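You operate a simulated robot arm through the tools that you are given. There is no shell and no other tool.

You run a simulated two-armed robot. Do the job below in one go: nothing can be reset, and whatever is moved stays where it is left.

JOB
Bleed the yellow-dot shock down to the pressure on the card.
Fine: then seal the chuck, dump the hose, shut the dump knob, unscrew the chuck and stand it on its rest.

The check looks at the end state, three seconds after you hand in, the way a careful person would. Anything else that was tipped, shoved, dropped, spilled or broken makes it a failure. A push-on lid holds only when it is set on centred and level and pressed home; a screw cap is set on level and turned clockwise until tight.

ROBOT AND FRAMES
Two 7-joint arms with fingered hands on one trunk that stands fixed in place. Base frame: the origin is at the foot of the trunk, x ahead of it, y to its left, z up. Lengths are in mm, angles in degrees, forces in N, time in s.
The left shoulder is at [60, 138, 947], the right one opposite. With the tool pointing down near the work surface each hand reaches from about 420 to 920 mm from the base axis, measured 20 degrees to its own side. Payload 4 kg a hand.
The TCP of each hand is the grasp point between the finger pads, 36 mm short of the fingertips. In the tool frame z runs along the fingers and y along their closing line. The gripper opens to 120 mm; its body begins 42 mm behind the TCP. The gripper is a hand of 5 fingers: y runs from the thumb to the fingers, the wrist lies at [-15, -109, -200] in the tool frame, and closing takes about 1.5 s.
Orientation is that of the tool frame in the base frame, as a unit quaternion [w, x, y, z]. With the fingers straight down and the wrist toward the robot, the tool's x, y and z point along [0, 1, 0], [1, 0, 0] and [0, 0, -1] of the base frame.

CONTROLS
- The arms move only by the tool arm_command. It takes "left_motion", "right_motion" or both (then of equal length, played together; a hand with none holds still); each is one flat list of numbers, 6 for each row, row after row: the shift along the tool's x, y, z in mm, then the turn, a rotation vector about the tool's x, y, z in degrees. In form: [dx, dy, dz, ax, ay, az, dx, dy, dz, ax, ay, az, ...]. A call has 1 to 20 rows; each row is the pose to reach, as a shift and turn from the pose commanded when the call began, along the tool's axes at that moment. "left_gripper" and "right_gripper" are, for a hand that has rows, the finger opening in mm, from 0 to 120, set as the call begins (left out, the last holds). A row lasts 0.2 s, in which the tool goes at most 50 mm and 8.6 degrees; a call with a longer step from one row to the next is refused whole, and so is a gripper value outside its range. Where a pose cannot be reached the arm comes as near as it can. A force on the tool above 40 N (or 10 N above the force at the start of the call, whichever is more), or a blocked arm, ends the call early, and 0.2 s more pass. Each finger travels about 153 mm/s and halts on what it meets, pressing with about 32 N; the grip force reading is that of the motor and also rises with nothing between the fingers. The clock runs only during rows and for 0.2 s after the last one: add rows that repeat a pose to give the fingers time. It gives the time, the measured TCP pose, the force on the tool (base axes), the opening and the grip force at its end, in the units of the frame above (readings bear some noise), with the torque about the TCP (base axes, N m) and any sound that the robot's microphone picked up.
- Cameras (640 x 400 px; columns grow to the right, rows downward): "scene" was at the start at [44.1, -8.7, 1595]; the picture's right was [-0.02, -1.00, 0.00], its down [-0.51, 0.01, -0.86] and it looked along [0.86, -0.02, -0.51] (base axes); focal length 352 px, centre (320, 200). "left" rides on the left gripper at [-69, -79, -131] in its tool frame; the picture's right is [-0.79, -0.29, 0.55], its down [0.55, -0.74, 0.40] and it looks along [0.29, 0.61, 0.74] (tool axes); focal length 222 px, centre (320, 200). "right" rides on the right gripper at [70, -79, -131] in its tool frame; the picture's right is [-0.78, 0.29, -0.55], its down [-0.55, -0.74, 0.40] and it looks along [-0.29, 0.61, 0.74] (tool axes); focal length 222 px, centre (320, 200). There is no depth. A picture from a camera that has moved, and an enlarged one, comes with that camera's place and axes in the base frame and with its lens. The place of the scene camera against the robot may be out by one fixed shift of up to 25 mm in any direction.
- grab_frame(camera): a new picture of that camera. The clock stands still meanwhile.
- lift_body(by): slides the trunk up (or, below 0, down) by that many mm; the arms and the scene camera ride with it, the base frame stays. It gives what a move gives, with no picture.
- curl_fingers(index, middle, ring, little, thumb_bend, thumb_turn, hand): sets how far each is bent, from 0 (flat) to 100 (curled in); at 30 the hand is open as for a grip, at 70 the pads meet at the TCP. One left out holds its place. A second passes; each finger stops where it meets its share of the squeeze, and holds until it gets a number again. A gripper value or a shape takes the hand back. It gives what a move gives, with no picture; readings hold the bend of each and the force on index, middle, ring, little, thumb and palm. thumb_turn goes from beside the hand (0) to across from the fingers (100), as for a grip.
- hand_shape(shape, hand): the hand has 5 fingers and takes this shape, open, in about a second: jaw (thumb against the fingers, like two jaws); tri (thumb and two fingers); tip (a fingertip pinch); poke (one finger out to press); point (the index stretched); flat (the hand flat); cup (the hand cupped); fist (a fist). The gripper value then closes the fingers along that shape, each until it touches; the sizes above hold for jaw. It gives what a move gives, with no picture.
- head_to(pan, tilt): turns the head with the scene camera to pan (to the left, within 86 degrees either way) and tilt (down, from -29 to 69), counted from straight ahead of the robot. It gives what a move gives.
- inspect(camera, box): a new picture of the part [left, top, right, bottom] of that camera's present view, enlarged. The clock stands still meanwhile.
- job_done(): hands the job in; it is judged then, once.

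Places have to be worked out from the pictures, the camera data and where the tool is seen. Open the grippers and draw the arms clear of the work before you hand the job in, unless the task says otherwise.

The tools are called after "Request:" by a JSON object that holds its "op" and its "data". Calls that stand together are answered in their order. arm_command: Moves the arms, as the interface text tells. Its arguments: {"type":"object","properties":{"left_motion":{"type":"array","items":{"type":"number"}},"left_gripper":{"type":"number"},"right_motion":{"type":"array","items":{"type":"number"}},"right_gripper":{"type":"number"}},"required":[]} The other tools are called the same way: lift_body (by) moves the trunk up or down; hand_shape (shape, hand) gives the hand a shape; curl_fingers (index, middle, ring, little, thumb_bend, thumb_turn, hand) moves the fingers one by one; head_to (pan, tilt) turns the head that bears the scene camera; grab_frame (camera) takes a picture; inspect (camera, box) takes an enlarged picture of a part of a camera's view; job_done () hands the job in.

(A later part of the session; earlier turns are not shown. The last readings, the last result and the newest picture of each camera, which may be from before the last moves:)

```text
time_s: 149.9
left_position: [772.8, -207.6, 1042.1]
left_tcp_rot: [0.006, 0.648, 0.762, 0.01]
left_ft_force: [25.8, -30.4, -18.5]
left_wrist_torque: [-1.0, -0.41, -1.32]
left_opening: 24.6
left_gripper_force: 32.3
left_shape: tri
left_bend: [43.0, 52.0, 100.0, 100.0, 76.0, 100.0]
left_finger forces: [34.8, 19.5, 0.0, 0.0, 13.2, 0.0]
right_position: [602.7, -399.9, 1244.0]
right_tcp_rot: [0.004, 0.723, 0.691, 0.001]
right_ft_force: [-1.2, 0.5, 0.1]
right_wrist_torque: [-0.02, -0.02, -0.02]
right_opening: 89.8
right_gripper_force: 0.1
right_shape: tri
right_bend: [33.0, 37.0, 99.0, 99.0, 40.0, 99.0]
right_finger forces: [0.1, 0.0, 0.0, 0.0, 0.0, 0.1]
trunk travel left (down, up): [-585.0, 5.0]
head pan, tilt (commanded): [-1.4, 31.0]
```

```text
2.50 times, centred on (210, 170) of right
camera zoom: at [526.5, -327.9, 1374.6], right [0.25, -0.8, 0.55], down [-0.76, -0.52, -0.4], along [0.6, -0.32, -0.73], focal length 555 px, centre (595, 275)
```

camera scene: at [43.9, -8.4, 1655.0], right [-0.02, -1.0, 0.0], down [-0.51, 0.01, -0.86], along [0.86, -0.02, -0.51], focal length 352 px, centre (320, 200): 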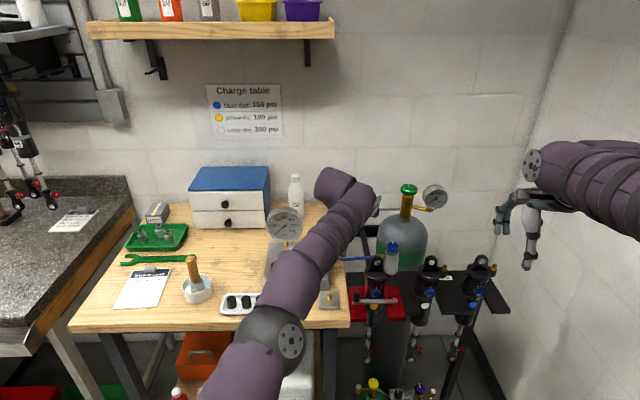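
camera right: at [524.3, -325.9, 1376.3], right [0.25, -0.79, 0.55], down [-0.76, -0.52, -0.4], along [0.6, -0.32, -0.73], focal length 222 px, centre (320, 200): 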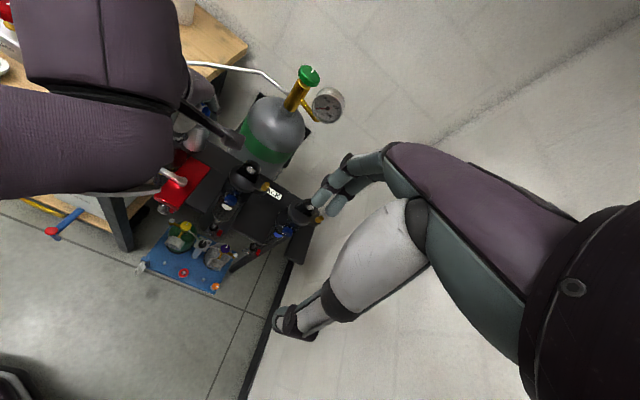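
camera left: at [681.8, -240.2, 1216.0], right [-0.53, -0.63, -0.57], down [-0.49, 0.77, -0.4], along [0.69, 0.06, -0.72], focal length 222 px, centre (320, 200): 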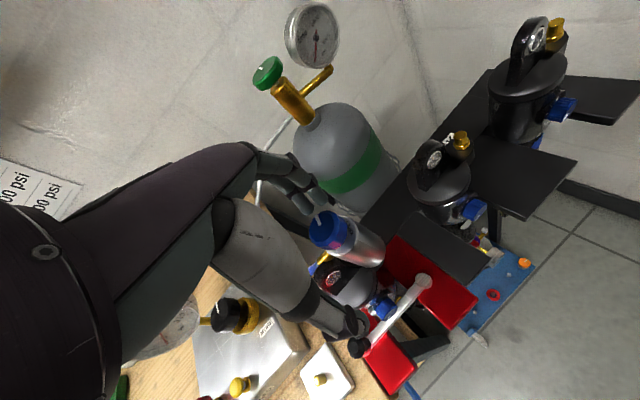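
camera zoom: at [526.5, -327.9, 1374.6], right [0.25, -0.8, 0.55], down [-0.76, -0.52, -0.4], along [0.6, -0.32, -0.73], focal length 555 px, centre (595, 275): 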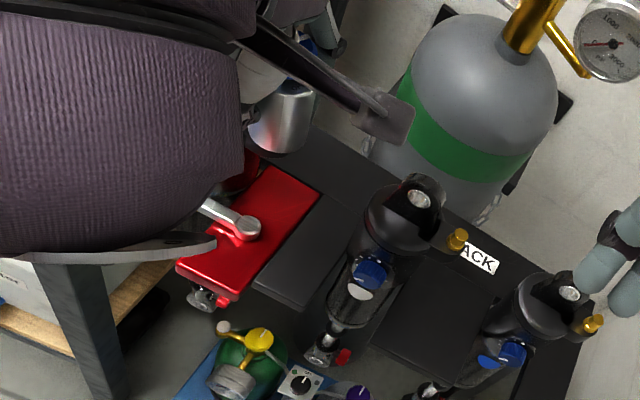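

No lift. I unwind and open the left hand, then take it out along the way it came in.

Request:
{"op": "arm_command", "data": {"left_motion": [0, 0, 5, 0, 0, 6, 0, 0, 9, 0, 0, 12, 0, 0, 9, 0, 0, 18, 0, 0, 9, 0, 0, 18]}}

Request:
{"op": "arm_command", "data": {"left_motion": [0, 0, 0, 0, 0, 0, 0, 0, 0, 0, 0, 0, 0, 0, 0, 0, 0, 0, 0, 0, 0, 0, 0, 0], "left_gripper": 95}}

Request:
{"op": "grab_frame", "data": {"camera": "left"}}

```text
time_s: 150.9
left_position: [774.9, -201.1, 1039.7]
left_tcp_rot: [0.007, 0.757, 0.654, 0.014]
left_ft_force: [23.6, -13.0, 1.3]
left_wrist_torque: [-0.51, -0.98, -0.26]
left_opening: 27.4
left_gripper_force: 32.3
left_shape: tri
left_bend: [42.0, 55.0, 100.0, 100.0, 76.0, 100.0]
left_finger forces: [31.4, 23.3, 0.0, 0.0, 15.3, 0.0]
right_position: [601.6, -398.4, 1245.9]
right_tcp_rot: [0.005, 0.722, 0.692, 0.002]
right_ft_force: [0.0, 0.3, -1.2]
right_wrist_torque: [-0.01, 0.0, 0.01]
right_opening: 89.8
right_gripper_force: 0.1
right_shape: tri
right_bend: [33.0, 37.0, 99.0, 99.0, 40.0, 99.0]
right_finger forces: [0.0, 0.0, 0.0, 0.0, 0.0, 0.1]
trunk travel left (down, up): [-585.0, 5.0]
head pan, tilt (commanded): [-1.4, 31.0]
```

```text
time_s: 151.9
left_position: [770.4, -202.1, 1038.8]
left_tcp_rot: [0.006, 0.757, 0.654, 0.012]
left_ft_force: [0.3, 0.1, 0.2]
left_wrist_torque: [-0.05, 0.04, 0.02]
left_opening: 94.7
left_gripper_force: 0.0
left_shape: tri
left_bend: [32.0, 35.0, 99.0, 99.0, 39.0, 99.0]
left_finger forces: [0.1, 0.1, 0.0, 0.0, 0.1, 0.0]
right_position: [598.3, -396.0, 1247.4]
right_tcp_rot: [0.006, 0.723, 0.691, 0.002]
right_ft_force: [0.3, 0.5, -0.1]
right_wrist_torque: [0.03, 0.03, -0.01]
right_opening: 90.0
right_gripper_force: 0.0
right_shape: tri
right_bend: [33.0, 37.0, 99.0, 99.0, 40.0, 99.0]
right_finger forces: [0.0, 0.0, 0.0, 0.0, 0.0, 0.0]
trunk travel left (down, up): [-585.0, 5.0]
head pan, tilt (commanded): [-1.4, 31.0]
```

```text
taken
camera left: at [679.1, -260.9, 1168.0], right [-0.39, -0.73, -0.56], down [-0.64, 0.65, -0.41], along [0.67, 0.2, -0.72], focal length 222 px, centre (320, 200)
```

left: 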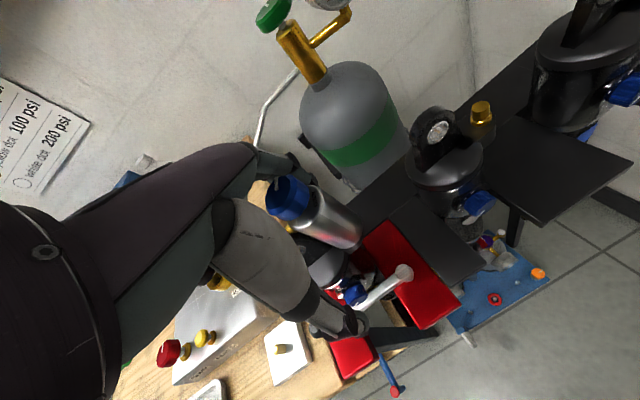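

I open the hand fully for clearance, rise to z≈1090, and slide out to the left, then back to a parking pose.

Request:
{"op": "arm_command", "data": {"left_motion": [0, 0, 0, 0, 0, 0, 0, 0, 0, 0, 0, 0, 0, 0, -15, 0, 0, 0, 0, 0, -32, 0, 0, 0, 0, 0, -50, 0, 0, 0, 30, 0, -50, 0, 0, 0, 65, 0, -50, 0, 0, 0, 100, 0, -50, 0, 0, 0, 135, -10, -50, 0, 0, 0, 170, -30, -60, 0, 0, 0, 205, -60, -60, 0, 0, 0, 240, -90, -60, 0, 0, 0, 275, -110, -60, 0, 0, 0, 275, -110, -60, 0, 0, 0], "left_gripper": 119}}

Request:
{"op": "grab_frame", "data": {"camera": "scene"}}

Request:
{"op": "inspect", "data": {"camera": "scene", "box": [365, 230, 415, 285]}}

```text
time_s: 154.9
left_position: [700.7, 82.3, 1101.2]
left_tcp_rot: [0.004, 0.757, 0.654, 0.013]
left_ft_force: [-0.3, -1.2, -0.2]
left_wrist_torque: [0.01, -0.01, -0.01]
left_opening: 118.9
left_gripper_force: 0.0
left_shape: tri
left_bend: [30.0, 30.0, 99.0, 99.0, 30.0, 97.0]
left_finger forces: [0.1, 0.0, 0.0, 0.0, 0.0, 0.0]
right_position: [599.1, -397.5, 1248.5]
right_tcp_rot: [0.005, 0.723, 0.691, 0.002]
right_ft_force: [-0.5, 0.2, -0.4]
right_wrist_torque: [0.02, -0.02, 0.01]
right_opening: 89.9
right_gripper_force: 0.1
right_shape: tri
right_bend: [33.0, 37.0, 99.0, 99.0, 40.0, 99.0]
right_finger forces: [0.0, 0.0, 0.0, 0.1, 0.1, 0.0]
trunk travel left (down, up): [-585.0, 5.0]
head pan, tilt (commanded): [-1.4, 31.0]
```

```text
taken
camera scene: at [44.4, -9.4, 1655.0], right [-0.02, -1.0, 0.0], down [-0.51, 0.01, -0.86], along [0.86, -0.02, -0.51], focal length 352 px, centre (320, 200)
```

scene: 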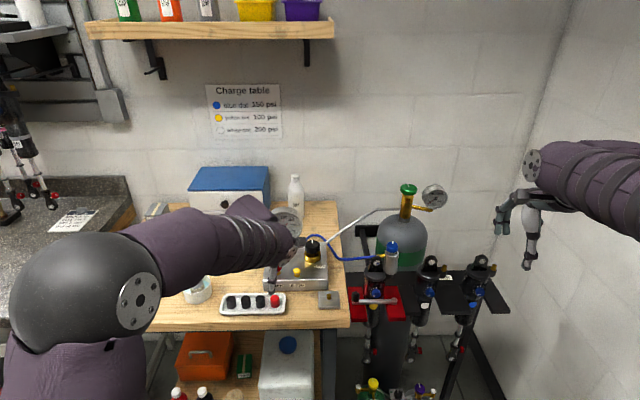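

```text
7.27 times, centred on (390, 258) of scene
camera zoom: at [44.4, -9.4, 1655.0], right [-0.02, -1.0, 0.0], down [-0.51, 0.01, -0.86], along [0.86, -0.02, -0.51], focal length 2557 px, centre (-189, -218)
```

zoom: 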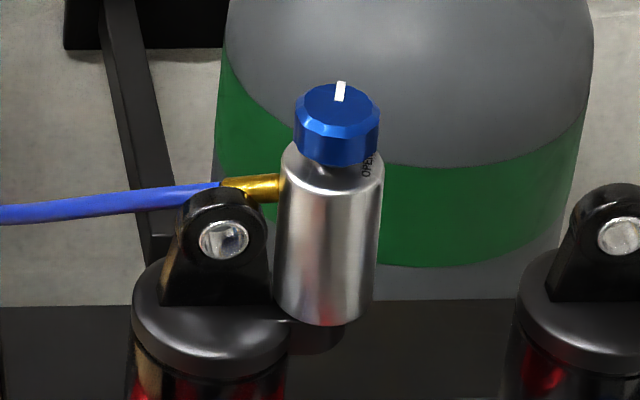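

The chuck is unchanged (fitting at about 75°, upright). Before going on I want to know how the thread behaves the other way, so I bring the right hand back over the chuck at yaw 30°.

Request:
{"op": "arm_command", "data": {"right_motion": [27, 27, 10, 0, 0, -4.6, 54, 54, 25, 0, 0, -9.2, 81, 80, 40, 0, 0, -13.8, 108, 107, 55, 0, 0, -18.4, 135, 134, 70, 0, 0, -23, 162, 161, 85, 0, 0, -27.7, 189.5, 187.7, 103, 0, 0, -32.4, 189.5, 187.7, 103, 0, 0, -32.4], "right_gripper": 90}}

Request:
{"op": "inspect", "data": {"camera": "right", "box": [190, 180, 350, 300]}}

```text
time_s: 156.7
left_position: [700.5, 83.2, 1101.5]
left_tcp_rot: [0.006, 0.757, 0.653, 0.013]
left_ft_force: [0.4, -1.0, 0.0]
left_wrist_torque: [-0.03, -0.01, 0.03]
left_opening: 118.9
left_gripper_force: 0.1
left_shape: tri
left_bend: [30.0, 30.0, 99.0, 99.0, 30.0, 97.0]
left_finger forces: [0.0, 0.1, 0.1, 0.1, 0.1, 0.0]
right_position: [794.6, -217.4, 1148.1]
right_tcp_rot: [0.006, 0.501, 0.865, 0.001]
right_ft_force: [0.0, -0.3, 0.7]
right_wrist_torque: [0.01, -0.04, 0.0]
right_opening: 89.8
right_gripper_force: 0.0
right_shape: tri
right_bend: [33.0, 37.0, 99.0, 99.0, 40.0, 99.0]
right_finger forces: [0.0, 0.0, 0.0, 0.0, 0.1, 0.1]
trunk travel left (down, up): [-585.0, 5.0]
head pan, tilt (commanded): [-1.4, 31.0]
```

```text
3.33 times, centred on (270, 240) of right
camera zoom: at [691.0, -196.5, 1277.6], right [0.64, -0.53, 0.56], down [-0.36, -0.84, -0.4], along [0.68, 0.05, -0.73], focal length 740 px, centre (487, 67)
```

zoom: 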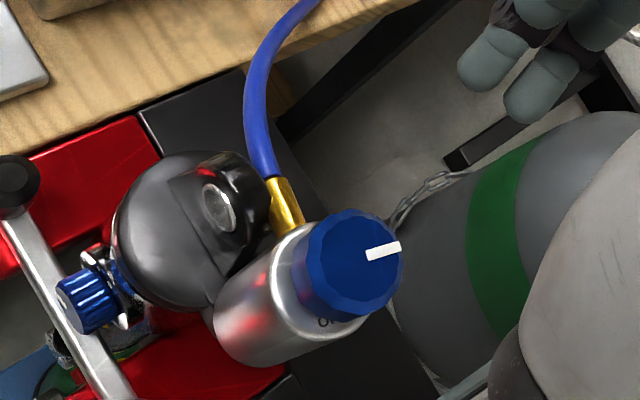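

I descend to z≈1040, close, and make a clockwise stroke of 40° to see how it responds.

Request:
{"op": "arm_command", "data": {"right_motion": [0, 0, 25, 0, 0, 0, 0, 0, 50, 0, 0, 0, 0, 0, 75, 0, 0, 0, 0, 0, 95, 0, 0, 0, 0, 0, 107, 0, 0, 0, 0, 0, 107, 0, 0, 0], "right_gripper": 90}}

Request:
{"op": "arm_command", "data": {"right_motion": [0, 0, 0, 0, 0, 0, 0, 0, 0, 0, 0, 0, 0, 0, 0, 0, 0, 0, 0, 0, 0, 0, 0, 0, 0, 0, 0, 0, 0, 0, 0, 0, 0, 0, 0, 0], "right_gripper": 20}}

Request:
{"op": "arm_command", "data": {"right_motion": [0, 0, 0, 0, 0, 8, 0, 0, 0, 0, 0, 16, 0, 0, 0, 0, 0, 24, 0, 0, 0, 0, 0, 32, 0, 0, 0, 0, 0, 40]}}

Request:
{"op": "inspect", "data": {"camera": "right", "box": [190, 180, 370, 300]}}

Request:
{"op": "inspect", "data": {"camera": "scene", "box": [355, 225, 425, 290]}}

```text
time_s: 158.1
left_position: [701.9, 82.7, 1101.4]
left_tcp_rot: [0.005, 0.757, 0.653, 0.012]
left_ft_force: [-0.3, -0.2, 0.2]
left_wrist_torque: [-0.02, 0.01, 0.0]
left_opening: 118.8
left_gripper_force: 0.0
left_shape: tri
left_bend: [30.0, 30.0, 99.0, 99.0, 30.0, 97.0]
left_finger forces: [0.0, 0.0, 0.1, 0.0, 0.0, 0.0]
right_position: [797.4, -219.2, 1040.9]
right_tcp_rot: [0.006, 0.501, 0.865, 0.0]
right_ft_force: [-0.8, -0.1, -1.3]
right_wrist_torque: [0.0, 0.01, 0.01]
right_opening: 89.6
right_gripper_force: 0.1
right_shape: tri
right_bend: [33.0, 37.0, 99.0, 99.0, 40.0, 99.0]
right_finger forces: [0.1, 0.0, 0.0, 0.1, 0.0, 0.0]
trunk travel left (down, up): [-585.0, 5.0]
head pan, tilt (commanded): [-1.4, 31.0]
```

```text
time_s: 159.5
left_position: [702.0, 82.6, 1101.3]
left_tcp_rot: [0.005, 0.757, 0.653, 0.012]
left_ft_force: [-0.1, 0.1, 0.2]
left_wrist_torque: [-0.02, 0.0, 0.0]
left_opening: 118.9
left_gripper_force: 0.0
left_shape: tri
left_bend: [30.0, 30.0, 99.0, 99.0, 30.0, 97.0]
left_finger forces: [0.1, 0.0, 0.0, 0.0, 0.0, 0.0]
right_position: [798.4, -220.4, 1041.0]
right_tcp_rot: [0.006, 0.502, 0.865, 0.0]
right_ft_force: [-1.4, -1.8, -0.5]
right_wrist_torque: [-0.06, 0.01, -0.02]
right_opening: 27.9
right_gripper_force: 32.1
right_shape: tri
right_bend: [55.0, 61.0, 100.0, 100.0, 68.0, 100.0]
right_finger forces: [14.4, 12.4, 0.0, 0.1, 29.2, 0.0]
trunk travel left (down, up): [-585.0, 5.0]
head pan, tilt (commanded): [-1.4, 31.0]
```

```text
time_s: 160.7
left_position: [702.6, 83.9, 1100.9]
left_tcp_rot: [0.005, 0.756, 0.654, 0.012]
left_ft_force: [0.1, 0.2, 0.5]
left_wrist_torque: [0.02, -0.01, 0.03]
left_opening: 118.8
left_gripper_force: 0.0
left_shape: tri
left_bend: [30.0, 30.0, 99.0, 99.0, 30.0, 97.0]
left_finger forces: [0.0, 0.1, 0.0, 0.0, 0.1, 0.0]
right_position: [798.2, -218.8, 1039.3]
right_tcp_rot: [0.005, 0.768, 0.641, 0.002]
right_ft_force: [1.4, 4.2, -4.4]
right_wrist_torque: [0.18, -0.18, 0.36]
right_opening: 23.1
right_gripper_force: 32.2
right_shape: tri
right_bend: [73.0, 62.0, 100.0, 100.0, 68.0, 100.0]
right_finger forces: [15.1, 13.3, 0.0, 0.0, 28.5, 0.0]
trunk travel left (down, up): [-585.0, 5.0]
head pan, tilt (commanded): [-1.4, 31.0]
```

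```text
3.33 times, centred on (280, 240) of right
camera zoom: at [732.3, -135.1, 1170.2], right [0.14, -0.82, 0.55], down [-0.82, -0.41, -0.4], along [0.56, -0.4, -0.73], focal length 740 px, centre (453, 67)
```

zoom: 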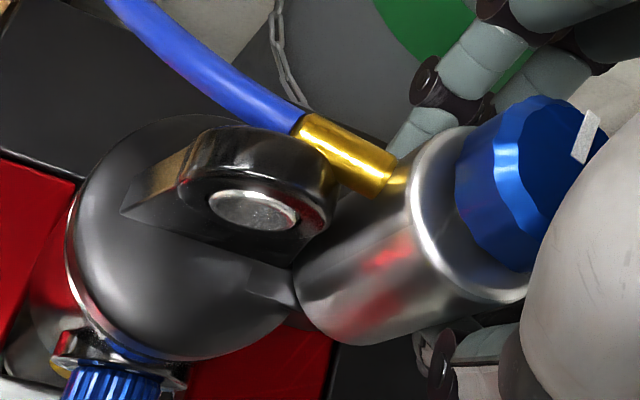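

```text
6.15 times, centred on (390, 258) of scene
camera zoom: at [45.3, -8.2, 1654.9], right [-0.02, -1.0, 0.0], down [-0.51, 0.01, -0.86], along [0.86, -0.02, -0.52], focal length 2164 px, centre (-111, -154)
```

zoom: 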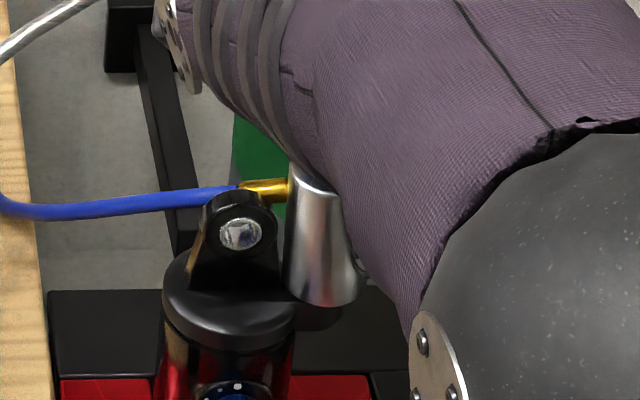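

Clockwise the grip only slipped at 0.36 Nm, so the chuck holds both ways by friction. I go back to the index-behind-fitting grip (yaw 27°), push to the counter-clockwise limit, and this time lift while holding that torque.

Request:
{"op": "arm_command", "data": {"right_motion": [0, 0, 0, 0, 0, 0, 0, 0, 0, 0, 0, 0, 0, 0, 0, 0, 0, 0, 0, 0, 0, 0, 0, 0, 0, 0, 0, 0, 0, -8, 0, 0, 0, 0, 0, -16, 0, 0, 0, 0, 0, -24, 0, 0, 0, 0, 0, -32, 0, 0, 0, 0, 0, -37, 0, 0, 0, 0, 0, -37], "right_gripper": 90}}

Request:
{"op": "arm_command", "data": {"right_motion": [-2, -2, 0, 0, 0, 0, -2, -2, 0, 0, 0, 0, -2, -2, 0, 0, 0, 0, -2, -2, 0, 0, 0, 0, -2, -2, 0, 0, 0, 0, -2, -2, 0, 0, 0, 0], "right_gripper": 20}}

Request:
{"op": "arm_command", "data": {"right_motion": [0, 0, 0, 0, 0, -8, 0, 0, 0, 0, 0, -16, 0, 0, 0, 0, 0, -24, 0, 0, 0, 0, 0, -32]}}

Request:
{"op": "inspect", "data": {"camera": "right", "box": [190, 180, 370, 300]}}

Request:
{"op": "inspect", "data": {"camera": "scene", "box": [365, 230, 415, 285]}}

```text
time_s: 162.9
left_position: [701.6, 83.3, 1100.0]
left_tcp_rot: [0.005, 0.757, 0.654, 0.013]
left_ft_force: [-0.7, -0.7, -0.7]
left_wrist_torque: [0.01, 0.03, 0.01]
left_opening: 118.9
left_gripper_force: 0.1
left_shape: tri
left_bend: [30.0, 30.0, 99.0, 99.0, 30.0, 97.0]
left_finger forces: [0.0, 0.0, 0.1, 0.0, 0.0, 0.0]
right_position: [798.3, -219.7, 1041.7]
right_tcp_rot: [0.006, 0.523, 0.853, 0.001]
right_ft_force: [-0.2, -0.3, 0.2]
right_wrist_torque: [0.0, 0.04, -0.01]
right_opening: 89.7
right_gripper_force: 0.1
right_shape: tri
right_bend: [33.0, 37.0, 99.0, 99.0, 40.0, 99.0]
right_finger forces: [0.1, 0.0, 0.0, 0.0, 0.1, 0.0]
trunk travel left (down, up): [-585.0, 5.0]
head pan, tilt (commanded): [-1.4, 31.0]
```

```text
time_s: 164.3
left_position: [701.2, 83.4, 1101.4]
left_tcp_rot: [0.005, 0.757, 0.653, 0.013]
left_ft_force: [0.6, 0.1, -0.2]
left_wrist_torque: [-0.02, -0.01, -0.01]
left_opening: 118.7
left_gripper_force: 0.0
left_shape: tri
left_bend: [30.0, 30.0, 99.0, 99.0, 30.0, 97.0]
left_finger forces: [0.1, 0.0, 0.0, 0.0, 0.0, 0.0]
right_position: [796.7, -221.0, 1040.0]
right_tcp_rot: [0.006, 0.524, 0.852, 0.0]
right_ft_force: [0.4, 0.4, 0.0]
right_wrist_torque: [0.05, -0.02, 0.04]
right_opening: 27.8
right_gripper_force: 31.4
right_shape: tri
right_bend: [53.0, 60.0, 100.0, 100.0, 69.0, 100.0]
right_finger forces: [15.3, 12.9, 0.0, 0.1, 28.1, 0.0]
trunk travel left (down, up): [-585.0, 5.0]
head pan, tilt (commanded): [-1.4, 31.0]
```

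```text
time_s: 165.3
left_position: [704.0, 83.3, 1099.9]
left_tcp_rot: [0.005, 0.757, 0.654, 0.012]
left_ft_force: [0.3, 0.7, 0.6]
left_wrist_torque: [0.02, 0.03, 0.04]
left_opening: 118.8
left_gripper_force: 0.0
left_shape: tri
left_bend: [30.0, 30.0, 99.0, 99.0, 30.0, 97.0]
left_finger forces: [0.0, 0.1, 0.1, 0.1, 0.0, 0.0]
right_position: [801.5, -225.6, 1040.2]
right_tcp_rot: [0.009, 0.27, 0.963, 0.0]
right_ft_force: [22.6, -8.7, 0.3]
right_wrist_torque: [-0.15, -0.75, -0.67]
right_opening: 26.8
right_gripper_force: 31.9
right_shape: tri
right_bend: [52.0, 63.0, 100.0, 100.0, 71.0, 96.0]
right_finger forces: [28.4, 18.9, 0.0, 0.1, 25.9, 0.0]
trunk travel left (down, up): [-585.0, 5.0]
head pan, tilt (commanded): [-1.4, 31.0]
```

```text
3.33 times, centred on (280, 240) of right
camera zoom: at [699.5, -255.5, 1170.0], right [0.81, -0.16, 0.56], down [0.09, -0.92, -0.39], along [0.58, 0.37, -0.73], focal length 740 px, centre (453, 67)
```

zoom: 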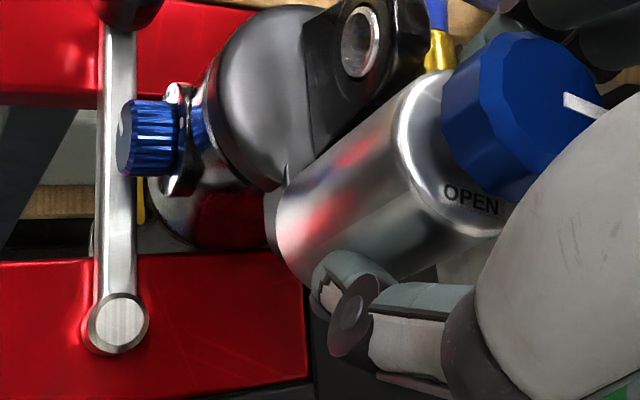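

```text
7.27 times, centred on (390, 258) of scene
camera zoom: at [47.9, -9.9, 1654.9], right [-0.02, -1.0, 0.0], down [-0.52, 0.01, -0.86], along [0.86, -0.02, -0.52], focal length 2557 px, centre (-189, -218)
```

zoom: 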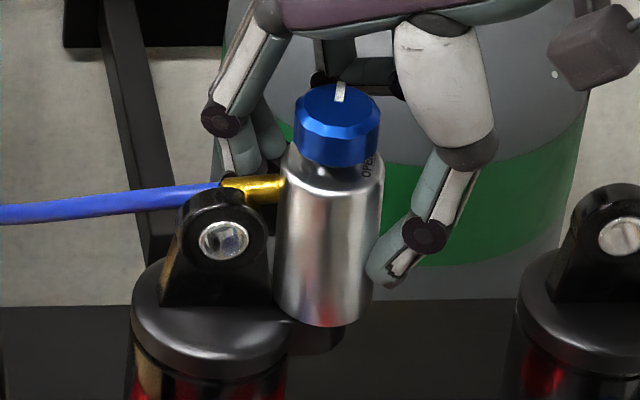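

This is not productive. One thing to verify is the seal knob itself: whether it is really at its end stop. I release the body, rise, and regrip the blue knob to try turning it further counter-clockwise relative to the body.

Request:
{"op": "arm_command", "data": {"right_motion": [0, 0, 0, 0, 0, 8, 0, 0, 0, 0, 0, 16, 0, 0, 0, 0, 0, 24, 0, 0, 0, 0, 0, 24]}}

Request:
{"op": "arm_command", "data": {"right_motion": [0, 0, 0, 0, 0, 0, 0, 0, 0, 0, 0, 0, 0, 0, 0, 0, 0, 0, 0, 0, 0, 0, 0, 0, 0, 0, -25, 0, 0, 0, 0, 0, -50, 0, 0, 8, 0, 0, -70, 0, 0, 16, 0, 0, -80, 0, 0, 24, 0, 0, -80, 0, 0, 32, 0, 0, -80, 0, 0, 40, 0, 0, -80, 0, 0, 48, 0, 0, -80, 0, 0, 55, 0, 0, -80, 0, 0, 55], "right_gripper": 90}}

Request:
{"op": "inspect", "data": {"camera": "right", "box": [200, 180, 350, 300]}}

```text
time_s: 166.3
left_position: [701.3, 82.5, 1102.2]
left_tcp_rot: [0.005, 0.757, 0.653, 0.013]
left_ft_force: [0.2, -0.5, 0.1]
left_wrist_torque: [0.04, 0.04, -0.01]
left_opening: 118.8
left_gripper_force: 0.2
left_shape: tri
left_bend: [30.0, 30.0, 99.0, 99.0, 30.0, 97.0]
left_finger forces: [0.0, 0.0, 0.1, 0.1, 0.0, 0.0]
right_position: [796.7, -221.9, 1041.0]
right_tcp_rot: [0.006, 0.463, 0.886, 0.0]
right_ft_force: [3.4, -8.8, 2.2]
right_wrist_torque: [-0.19, -0.24, -0.12]
right_opening: 27.5
right_gripper_force: 32.2
right_shape: tri
right_bend: [53.0, 61.0, 100.0, 100.0, 70.0, 100.0]
right_finger forces: [15.9, 17.1, 0.1, 0.0, 32.5, 0.1]
trunk travel left (down, up): [-585.0, 5.0]
head pan, tilt (commanded): [-1.4, 31.0]
```

```text
time_s: 169.1
left_position: [701.0, 82.2, 1100.9]
left_tcp_rot: [0.005, 0.757, 0.653, 0.013]
left_ft_force: [0.5, -0.2, 0.2]
left_wrist_torque: [0.0, -0.01, 0.03]
left_opening: 118.8
left_gripper_force: 0.0
left_shape: tri
left_bend: [30.0, 30.0, 99.0, 99.0, 30.0, 97.0]
left_finger forces: [0.0, 0.0, 0.0, 0.0, 0.0, 0.0]
right_position: [796.8, -221.8, 1120.8]
right_tcp_rot: [0.005, 0.821, 0.572, 0.003]
right_ft_force: [-0.6, -0.6, 0.0]
right_wrist_torque: [0.0, 0.0, -0.02]
right_opening: 89.8
right_gripper_force: 0.1
right_shape: tri
right_bend: [33.0, 37.0, 99.0, 99.0, 40.0, 99.0]
right_finger forces: [0.0, 0.0, 0.0, 0.0, 0.0, 0.0]
trunk travel left (down, up): [-585.0, 5.0]
head pan, tilt (commanded): [-1.4, 31.0]
```

```text
3.33 times, centred on (275, 240) of right
camera zoom: at [745.5, -127.9, 1250.8], right [0.0, -0.83, 0.55], down [-0.88, -0.26, -0.4], along [0.48, -0.49, -0.73], focal length 740 px, centre (470, 67)
```

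zoom: 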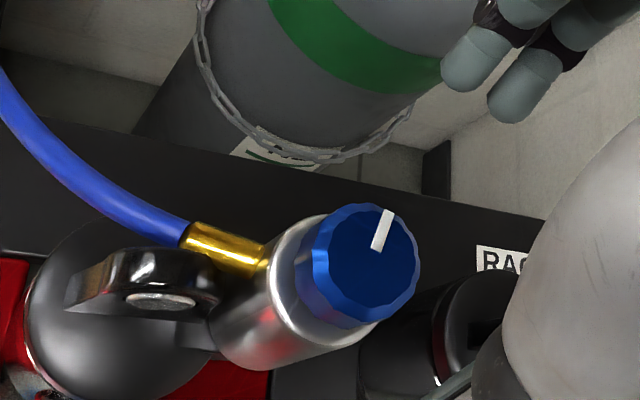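

The knob centre has crept to about (793, -212), so I recentre on it, descend to knob height, close, and turn counter-clockwise 36° to test for a stop.

Request:
{"op": "arm_command", "data": {"right_motion": [3.6, -3.1, 0, 0, 0, 0, 7.3, -6.3, 8, 0, 0, 0, 7.3, -6.3, 17, 0, 0, 0, 7.3, -6.3, 25, 0, 0, 0, 7.3, -6.3, 25, 0, 0, 0], "right_gripper": 80}}

Request:
{"op": "arm_command", "data": {"right_motion": [0, 0, 0, 0, 0, 0, 0, 0, 0, 0, 0, 0, 0, 0, 0, 0, 0, 0, 0, 0, 0, 0, 0, 0, 0, 0, 0, 0, 0, 0, 0, 0, 0, 0, 0, 0], "right_gripper": 15}}

Request:
{"op": "inspect", "data": {"camera": "right", "box": [200, 180, 350, 300]}}

Request:
{"op": "arm_command", "data": {"right_motion": [0, 0, 0, 0, 0, -7, 0, 0, 0, 0, 0, -14, 0, 0, 0, 0, 0, -21, 0, 0, 0, 0, 0, -28, 0, 0, 0, 0, 0, -36]}}

Request:
{"op": "inspect", "data": {"camera": "right", "box": [200, 180, 350, 300]}}

```text
time_s: 170.3
left_position: [701.8, 83.0, 1100.8]
left_tcp_rot: [0.005, 0.757, 0.654, 0.012]
left_ft_force: [-0.2, 0.2, 0.2]
left_wrist_torque: [-0.02, -0.02, 0.03]
left_opening: 118.8
left_gripper_force: 0.0
left_shape: tri
left_bend: [30.0, 30.0, 99.0, 99.0, 30.0, 97.0]
left_finger forces: [0.0, 0.0, 0.0, 0.0, 0.0, 0.0]
right_position: [793.1, -211.5, 1095.2]
right_tcp_rot: [0.005, 0.82, 0.572, 0.002]
right_ft_force: [-1.0, 0.0, 0.1]
right_wrist_torque: [0.03, -0.03, 0.03]
right_opening: 80.3
right_gripper_force: 0.0
right_shape: tri
right_bend: [35.0, 39.0, 99.0, 99.0, 43.0, 99.0]
right_finger forces: [0.0, 0.0, 0.1, 0.1, 0.0, 0.1]
trunk travel left (down, up): [-585.0, 5.0]
head pan, tilt (commanded): [-1.4, 31.0]
```

```text
time_s: 171.7
left_position: [701.4, 83.0, 1101.2]
left_tcp_rot: [0.005, 0.757, 0.653, 0.013]
left_ft_force: [0.0, 1.1, 0.0]
left_wrist_torque: [-0.01, 0.02, 0.02]
left_opening: 118.9
left_gripper_force: 0.0
left_shape: tri
left_bend: [30.0, 30.0, 99.0, 99.0, 30.0, 97.0]
left_finger forces: [0.0, 0.0, 0.0, 0.1, 0.1, 0.0]
right_position: [793.9, -210.9, 1095.3]
right_tcp_rot: [0.005, 0.82, 0.572, 0.002]
right_ft_force: [0.0, 0.8, 0.7]
right_wrist_torque: [0.01, -0.04, 0.0]
right_opening: 21.9
right_gripper_force: 31.8
right_shape: tri
right_bend: [72.0, 60.0, 100.0, 100.0, 70.0, 100.0]
right_finger forces: [13.4, 14.5, 0.1, 0.0, 29.0, 0.1]
trunk travel left (down, up): [-585.0, 5.0]
head pan, tilt (commanded): [-1.4, 31.0]
```

```text
3.33 times, centred on (275, 240) of right
camera zoom: at [742.3, -118.0, 1225.9], right [0.0, -0.83, 0.55], down [-0.88, -0.26, -0.4], along [0.48, -0.48, -0.73], focal length 740 px, centre (470, 67)
```

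zoom: 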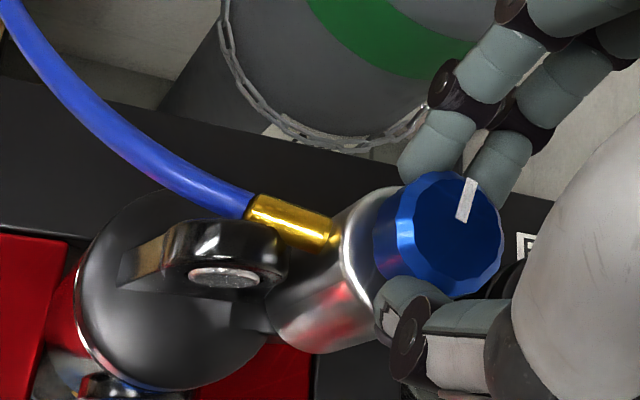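

```text
time_s: 172.9
left_position: [701.3, 84.4, 1101.4]
left_tcp_rot: [0.005, 0.757, 0.653, 0.013]
left_ft_force: [0.0, -0.4, -0.3]
left_wrist_torque: [0.01, 0.01, 0.01]
left_opening: 118.7
left_gripper_force: 0.0
left_shape: tri
left_bend: [30.0, 30.0, 99.0, 99.0, 30.0, 97.0]
left_finger forces: [0.1, 0.0, 0.0, 0.0, 0.1, 0.0]
right_position: [792.8, -212.7, 1095.5]
right_tcp_rot: [0.006, 0.602, 0.799, 0.001]
right_ft_force: [-3.2, 1.7, 0.4]
right_wrist_torque: [0.0, 0.1, 0.01]
right_opening: 21.7
right_gripper_force: 31.8
right_shape: tri
right_bend: [72.0, 60.0, 100.0, 100.0, 70.0, 100.0]
right_finger forces: [14.5, 14.0, 0.1, 0.0, 30.5, 0.0]
trunk travel left (down, up): [-585.0, 5.0]
head pan, tilt (commanded): [-1.4, 31.0]
```

```text
3.33 times, centred on (275, 240) of right
camera zoom: at [697.0, -166.5, 1225.8], right [0.49, -0.67, 0.56], down [-0.55, -0.73, -0.4], along [0.68, -0.11, -0.73], focal length 740 px, centre (470, 67)
```

zoom: 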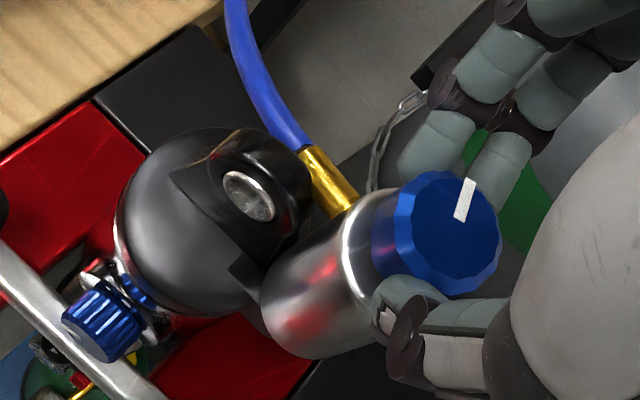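

The knob turned a further 36° with no stop at all. So there's no hard stop at SEAL; the label is what counts. I turn it back so the mark points at SEAL again.

Request:
{"op": "arm_command", "data": {"right_motion": [0, 0, 0, 0, 0, 7, 0, 0, 0, 0, 0, 14, 0, 0, 0, 0, 0, 21, 0, 0, 0, 0, 0, 28, 0, 0, 0, 0, 0, 35, 0, 0, 0, 0, 0, 35]}}

Request:
{"op": "inspect", "data": {"camera": "right", "box": [200, 180, 350, 300]}}

Request:
{"op": "inspect", "data": {"camera": "scene", "box": [262, 190, 310, 240]}}

```text
time_s: 174.3
left_position: [702.1, 83.7, 1101.0]
left_tcp_rot: [0.005, 0.757, 0.654, 0.013]
left_ft_force: [-1.0, -0.5, -0.3]
left_wrist_torque: [0.05, -0.01, 0.01]
left_opening: 118.7
left_gripper_force: 0.0
left_shape: tri
left_bend: [30.0, 30.0, 99.0, 99.0, 30.0, 97.0]
left_finger forces: [0.0, 0.1, 0.0, 0.0, 0.0, 0.0]
right_position: [793.7, -212.2, 1095.6]
right_tcp_rot: [0.005, 0.815, 0.58, 0.003]
right_ft_force: [-0.4, 2.8, 0.5]
right_wrist_torque: [0.02, -0.1, 0.0]
right_opening: 21.5
right_gripper_force: 31.5
right_shape: tri
right_bend: [72.0, 60.0, 100.0, 100.0, 70.0, 100.0]
right_finger forces: [14.4, 15.4, 0.0, 0.0, 30.3, 0.1]
trunk travel left (down, up): [-585.0, 5.0]
head pan, tilt (commanded): [-1.4, 31.0]
```

```text
3.33 times, centred on (275, 240) of right
camera zoom: at [740.8, -119.5, 1226.2], right [0.01, -0.83, 0.55], down [-0.87, -0.28, -0.4], along [0.49, -0.48, -0.73], focal length 740 px, centre (470, 67)
```

zoom: 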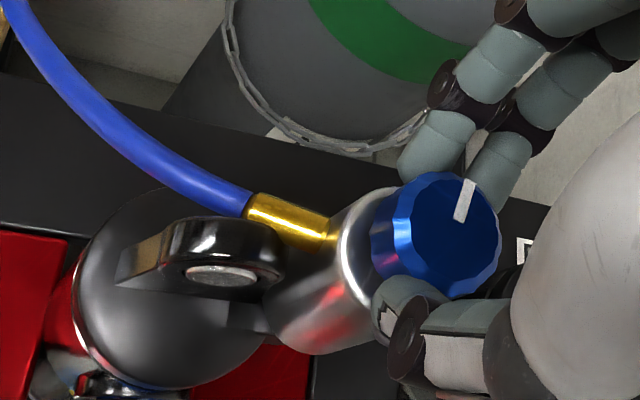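

```text
8.00 times, centred on (286, 215) of scene
camera zoom: at [44.4, -8.4, 1655.0], right [-0.02, -1.0, 0.0], down [-0.51, 0.01, -0.86], along [0.86, -0.02, -0.51], focal length 2813 px, centre (592, 80)
```

zoom: 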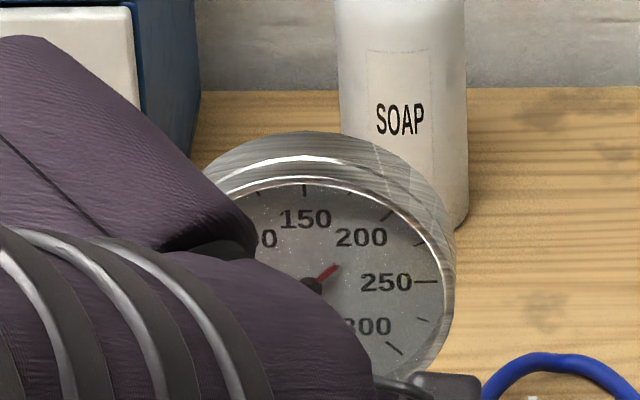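

Knob is back at SEAL and gauge still at 0. I now recentre on the body's actual axis, grip at pad depth, and pull up while working it back and forth a little to see if it frees.

Request:
{"op": "arm_command", "data": {"right_motion": [0, 0, 0, 0, 0, 0, 0, 0, 0, 0, 0, 0, 0, 0, 0, 0, 0, 0, 0, 0, 15, 0, 0, 0, 0, 0, 30, 0, 0, 0, 0, 0, 45, 0, 0, 0, 0, 0, 56, 0, 0, 0, 0, 0, 56, 0, 0, 0], "right_gripper": 95}}

Request:
{"op": "arm_command", "data": {"right_motion": [0, 0, 0, 0, 0, 0, 0, 0, 0, 0, 0, 0, 0, 0, 0, 0, 0, 0, 0, 0, 0, 0, 0, 0, 0, 0, 0, 0, 0, 0, 0, 0, 0, 0, 0, 0], "right_gripper": 15}}

Request:
{"op": "arm_command", "data": {"right_motion": [0, 0, -3, 0, 0, 0, 0, 0, -6, 0, 0, 0, 0, 0, -6, 0, 0, 8, 0, 0, -6, 0, 0, 16, 0, 0, -6, 0, 0, 8, 0, 0, -6, 0, 0, 0, 0, 0, -6, 0, 0, -8, 0, 0, -6, 0, 0, -16, 0, 0, -6, 0, 0, -8, 0, 0, -6, 0, 0, 0]}}

Request:
{"op": "inspect", "data": {"camera": "right", "box": [200, 180, 350, 300]}}

```text
time_s: 176.1
left_position: [700.7, 82.9, 1101.5]
left_tcp_rot: [0.005, 0.757, 0.654, 0.013]
left_ft_force: [0.1, -0.7, 0.0]
left_wrist_torque: [-0.01, 0.01, -0.03]
left_opening: 118.9
left_gripper_force: 0.1
left_shape: tri
left_bend: [30.0, 30.0, 99.0, 99.0, 30.0, 97.0]
left_finger forces: [0.0, 0.1, 0.0, 0.1, 0.1, 0.1]
right_position: [792.9, -214.4, 1039.7]
right_tcp_rot: [0.005, 0.815, 0.579, 0.003]
right_ft_force: [-0.5, 0.7, 0.6]
right_wrist_torque: [-0.01, 0.04, -0.01]
right_opening: 94.9
right_gripper_force: 0.0
right_shape: tri
right_bend: [32.0, 35.0, 99.0, 99.0, 39.0, 99.0]
right_finger forces: [0.0, 0.0, 0.1, 0.2, 0.1, 0.0]
trunk travel left (down, up): [-585.0, 5.0]
head pan, tilt (commanded): [-1.4, 31.0]
```

```text
time_s: 177.5
left_position: [702.8, 83.1, 1102.7]
left_tcp_rot: [0.006, 0.756, 0.654, 0.013]
left_ft_force: [0.0, -1.4, 0.2]
left_wrist_torque: [0.0, -0.01, 0.02]
left_opening: 118.9
left_gripper_force: 0.1
left_shape: tri
left_bend: [30.0, 30.0, 99.0, 99.0, 30.0, 97.0]
left_finger forces: [0.0, 0.0, 0.0, 0.1, 0.0, 0.1]
right_position: [794.1, -211.6, 1039.8]
right_tcp_rot: [0.005, 0.815, 0.58, 0.002]
right_ft_force: [2.2, 1.2, 0.5]
right_wrist_torque: [0.03, -0.08, 0.0]
right_opening: 27.7
right_gripper_force: 31.4
right_shape: tri
right_bend: [55.0, 57.0, 100.0, 100.0, 69.0, 100.0]
right_finger forces: [14.2, 16.0, 0.0, 0.1, 28.9, 0.0]
trunk travel left (down, up): [-585.0, 5.0]
head pan, tilt (commanded): [-1.4, 31.0]
```

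```text
time_s: 179.7
left_position: [703.1, 81.8, 1099.9]
left_tcp_rot: [0.004, 0.757, 0.653, 0.012]
left_ft_force: [0.3, 0.1, -0.3]
left_wrist_torque: [0.03, -0.03, -0.03]
left_opening: 118.8
left_gripper_force: 0.0
left_shape: tri
left_bend: [30.0, 30.0, 99.0, 99.0, 30.0, 97.0]
left_finger forces: [0.0, 0.0, 0.0, 0.1, 0.0, 0.1]
right_position: [793.6, -213.8, 1042.5]
right_tcp_rot: [0.004, 0.815, 0.579, 0.0]
right_ft_force: [-2.5, -1.3, -19.5]
right_wrist_torque: [-0.05, 0.01, 0.03]
right_opening: 24.9
right_gripper_force: 32.0
right_shape: tri
right_bend: [56.0, 57.0, 100.0, 100.0, 68.0, 100.0]
right_finger forces: [12.2, 16.4, 0.0, 0.0, 31.9, 0.1]
trunk travel left (down, up): [-585.0, 5.0]
head pan, tilt (commanded): [-1.4, 31.0]
```

```text
3.33 times, centred on (275, 240) of right
camera zoom: at [742.2, -120.5, 1173.3], right [0.01, -0.83, 0.55], down [-0.87, -0.28, -0.4], along [0.49, -0.48, -0.73], focal length 740 px, centre (470, 67)
```

zoom: 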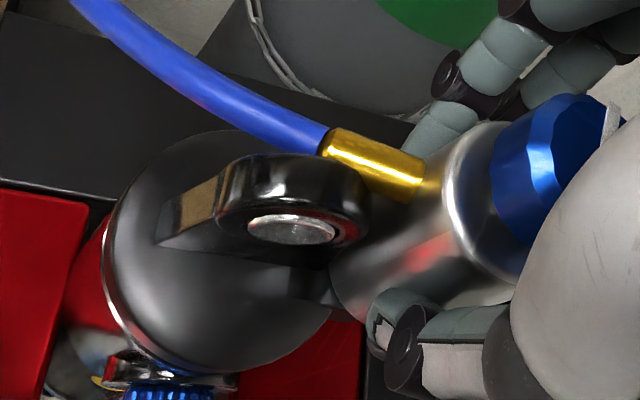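

Still held. I zoom tightly onto the spot where fitting and eyelet meet, to see whether they truly touch or there is a gap (which would mean a thread stop instead).

Request:
{"op": "inspect", "data": {"camera": "right", "box": [266, 212, 302, 242]}}

Request:
{"op": "inspect", "data": {"camera": "right", "box": [250, 200, 310, 260]}}

```text
13.33 times, centred on (284, 227) of right
camera zoom: at [742.2, -120.5, 1173.3], right [0.01, -0.83, 0.55], down [-0.87, -0.28, -0.4], along [0.49, -0.48, -0.73], focal length 2962 px, centre (800, -160)
```

zoom: 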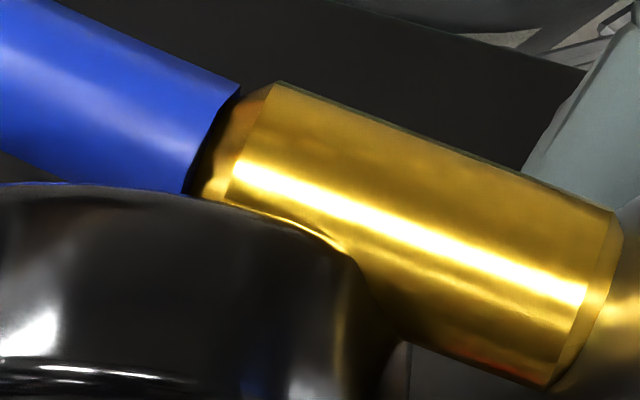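

```text
6.67 times, centred on (280, 230) of right
camera zoom: at [742.2, -120.5, 1173.3], right [0.01, -0.83, 0.55], down [-0.87, -0.28, -0.4], along [0.49, -0.48, -0.73], focal length 1481 px, centre (587, 0)
```

zoom: 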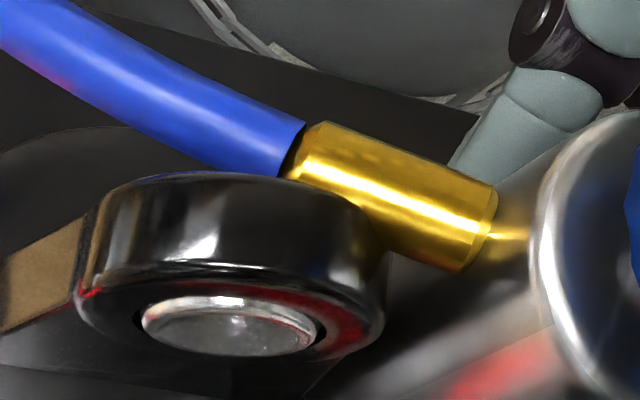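

The close-up shows the brass really touching the eyelet's rounded rim. Since the seal knob has no stop at 90°, I want to find where its travel ends: I release the body, regrip the knob at yaw -50° and turn it counter-clockwise up to 100°, watching for a stop.

Request:
{"op": "arm_command", "data": {"right_motion": [0, 0, 6, 0, 0, 0, 0, 0, 6, 0, 0, 0]}}

Request:
{"op": "arm_command", "data": {"right_motion": [0, 0, 0, 0, 0, 0, 0, 0, 0, 0, 0, 0, 0, 0, 0, 0, 0, 0, 0, 0, 0, 0, 0, 0, 0, 0, -20, 0, 0, 0, 0, 0, -40, 0, 0, 0, 0, 0, -56, 0, 0, 6, 0, 0, -56, 0, 0, 14, 0, 0, -56, 0, 0, 22, 0, 0, -56, 0, 0, 29, 0, 0, -56, 0, 0, 29], "right_gripper": 85}}

Request:
{"op": "arm_command", "data": {"right_motion": [0, 0, 0, 0, 0, 0, 0, 0, 0, 0, 0, 0, 0, 0, 0, 0, 0, 0, 0, 0, 0, 0, 0, 0, 0, 0, 0, 0, 0, 0, 0, 0, 0, 0, 0, 0], "right_gripper": 15}}

Request:
{"op": "arm_command", "data": {"right_motion": [0, 0, 0, 0, 0, -8, 0, 0, 0, 0, 0, -16, 0, 0, 0, 0, 0, -24, 0, 0, 0, 0, 0, -32, 0, 0, 0, 0, 0, -40, 0, 0, 0, 0, 0, -48, 0, 0, 0, 0, 0, -56, 0, 0, 0, 0, 0, -64, 0, 0, 0, 0, 0, -72, 0, 0, 0, 0, 0, -80, 0, 0, 0, 0, 0, -88, 0, 0, 0, 0, 0, -96]}}

Request:
{"op": "inspect", "data": {"camera": "right", "box": [200, 180, 350, 300]}}

```text
time_s: 180.3
left_position: [700.6, 83.7, 1102.3]
left_tcp_rot: [0.005, 0.757, 0.653, 0.012]
left_ft_force: [-0.8, -0.2, -0.7]
left_wrist_torque: [-0.01, -0.02, -0.01]
left_opening: 118.5
left_gripper_force: 0.0
left_shape: tri
left_bend: [30.0, 30.0, 99.0, 99.0, 30.0, 97.0]
left_finger forces: [0.0, 0.0, 0.1, 0.0, 0.0, 0.0]
right_position: [794.7, -213.4, 1041.5]
right_tcp_rot: [0.006, 0.815, 0.579, 0.004]
right_ft_force: [-4.0, -1.9, 0.1]
right_wrist_torque: [-0.03, 0.17, 0.01]
right_opening: 25.6
right_gripper_force: 31.3
right_shape: tri
right_bend: [56.0, 57.0, 100.0, 100.0, 68.0, 100.0]
right_finger forces: [13.0, 16.5, 0.0, 0.0, 32.8, 0.0]
trunk travel left (down, up): [-585.0, 5.0]
head pan, tilt (commanded): [-1.4, 31.0]
```

```text
time_s: 182.7
left_position: [702.2, 82.5, 1101.2]
left_tcp_rot: [0.006, 0.757, 0.654, 0.013]
left_ft_force: [-0.2, -0.2, 0.6]
left_wrist_torque: [-0.02, 0.01, 0.0]
left_opening: 118.6
left_gripper_force: 0.1
left_shape: tri
left_bend: [30.0, 30.0, 99.0, 99.0, 30.0, 97.0]
left_finger forces: [0.0, 0.0, 0.0, 0.1, 0.1, 0.0]
right_position: [792.4, -212.9, 1094.8]
right_tcp_rot: [0.004, 0.935, 0.356, 0.004]
right_ft_force: [-0.2, -0.1, 0.1]
right_wrist_torque: [-0.01, 0.03, 0.0]
right_opening: 84.9
right_gripper_force: 0.0
right_shape: tri
right_bend: [34.0, 38.0, 99.0, 99.0, 41.0, 99.0]
right_finger forces: [0.0, 0.1, 0.0, 0.0, 0.1, 0.1]
trunk travel left (down, up): [-585.0, 5.0]
head pan, tilt (commanded): [-1.4, 31.0]
```

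```text
time_s: 184.1
left_position: [702.1, 82.8, 1101.6]
left_tcp_rot: [0.005, 0.757, 0.654, 0.013]
left_ft_force: [-0.6, -0.3, -0.3]
left_wrist_torque: [0.0, -0.02, 0.01]
left_opening: 118.8
left_gripper_force: 0.0
left_shape: tri
left_bend: [30.0, 30.0, 99.0, 99.0, 30.0, 97.0]
left_finger forces: [0.1, 0.1, 0.0, 0.0, 0.0, 0.0]
right_position: [792.3, -213.6, 1095.3]
right_tcp_rot: [0.005, 0.934, 0.357, 0.004]
right_ft_force: [0.1, 0.2, -0.5]
right_wrist_torque: [-0.08, -0.04, 0.02]
right_opening: 23.1
right_gripper_force: 31.9
right_shape: tri
right_bend: [57.0, 60.0, 100.0, 100.0, 70.0, 100.0]
right_finger forces: [13.5, 14.2, 0.1, 0.1, 28.6, 0.1]
trunk travel left (down, up): [-585.0, 5.0]
head pan, tilt (commanded): [-1.4, 31.0]
```

```text
time_s: 186.7
left_position: [701.4, 83.5, 1099.8]
left_tcp_rot: [0.005, 0.757, 0.654, 0.013]
left_ft_force: [0.4, -0.2, 0.2]
left_wrist_torque: [0.0, 0.02, 0.03]
left_opening: 118.9
left_gripper_force: 0.0
left_shape: tri
left_bend: [30.0, 30.0, 99.0, 99.0, 30.0, 97.0]
left_finger forces: [0.0, 0.0, 0.0, 0.0, 0.1, 0.1]
right_position: [794.0, -213.4, 1096.2]
right_tcp_rot: [0.006, 0.359, 0.933, -0.001]
right_ft_force: [-0.9, -5.4, 0.4]
right_wrist_torque: [-0.28, 0.07, -0.12]
right_opening: 22.2
right_gripper_force: 31.7
right_shape: tri
right_bend: [58.0, 61.0, 100.0, 100.0, 70.0, 100.0]
right_finger forces: [14.0, 14.4, 0.1, 0.0, 31.5, 0.0]
trunk travel left (down, up): [-585.0, 5.0]
head pan, tilt (commanded): [-1.4, 31.0]
```

```text
3.33 times, centred on (275, 240) of right
camera zoom: at [688.9, -225.1, 1226.0], right [0.77, -0.31, 0.56], down [-0.08, -0.92, -0.39], along [0.63, 0.26, -0.73], focal length 740 px, centre (470, 67)
```

zoom: 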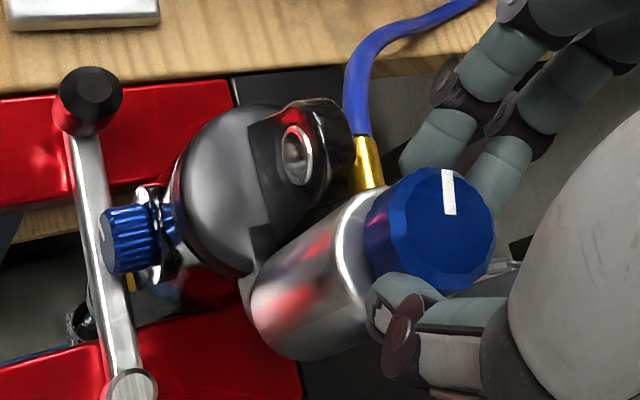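

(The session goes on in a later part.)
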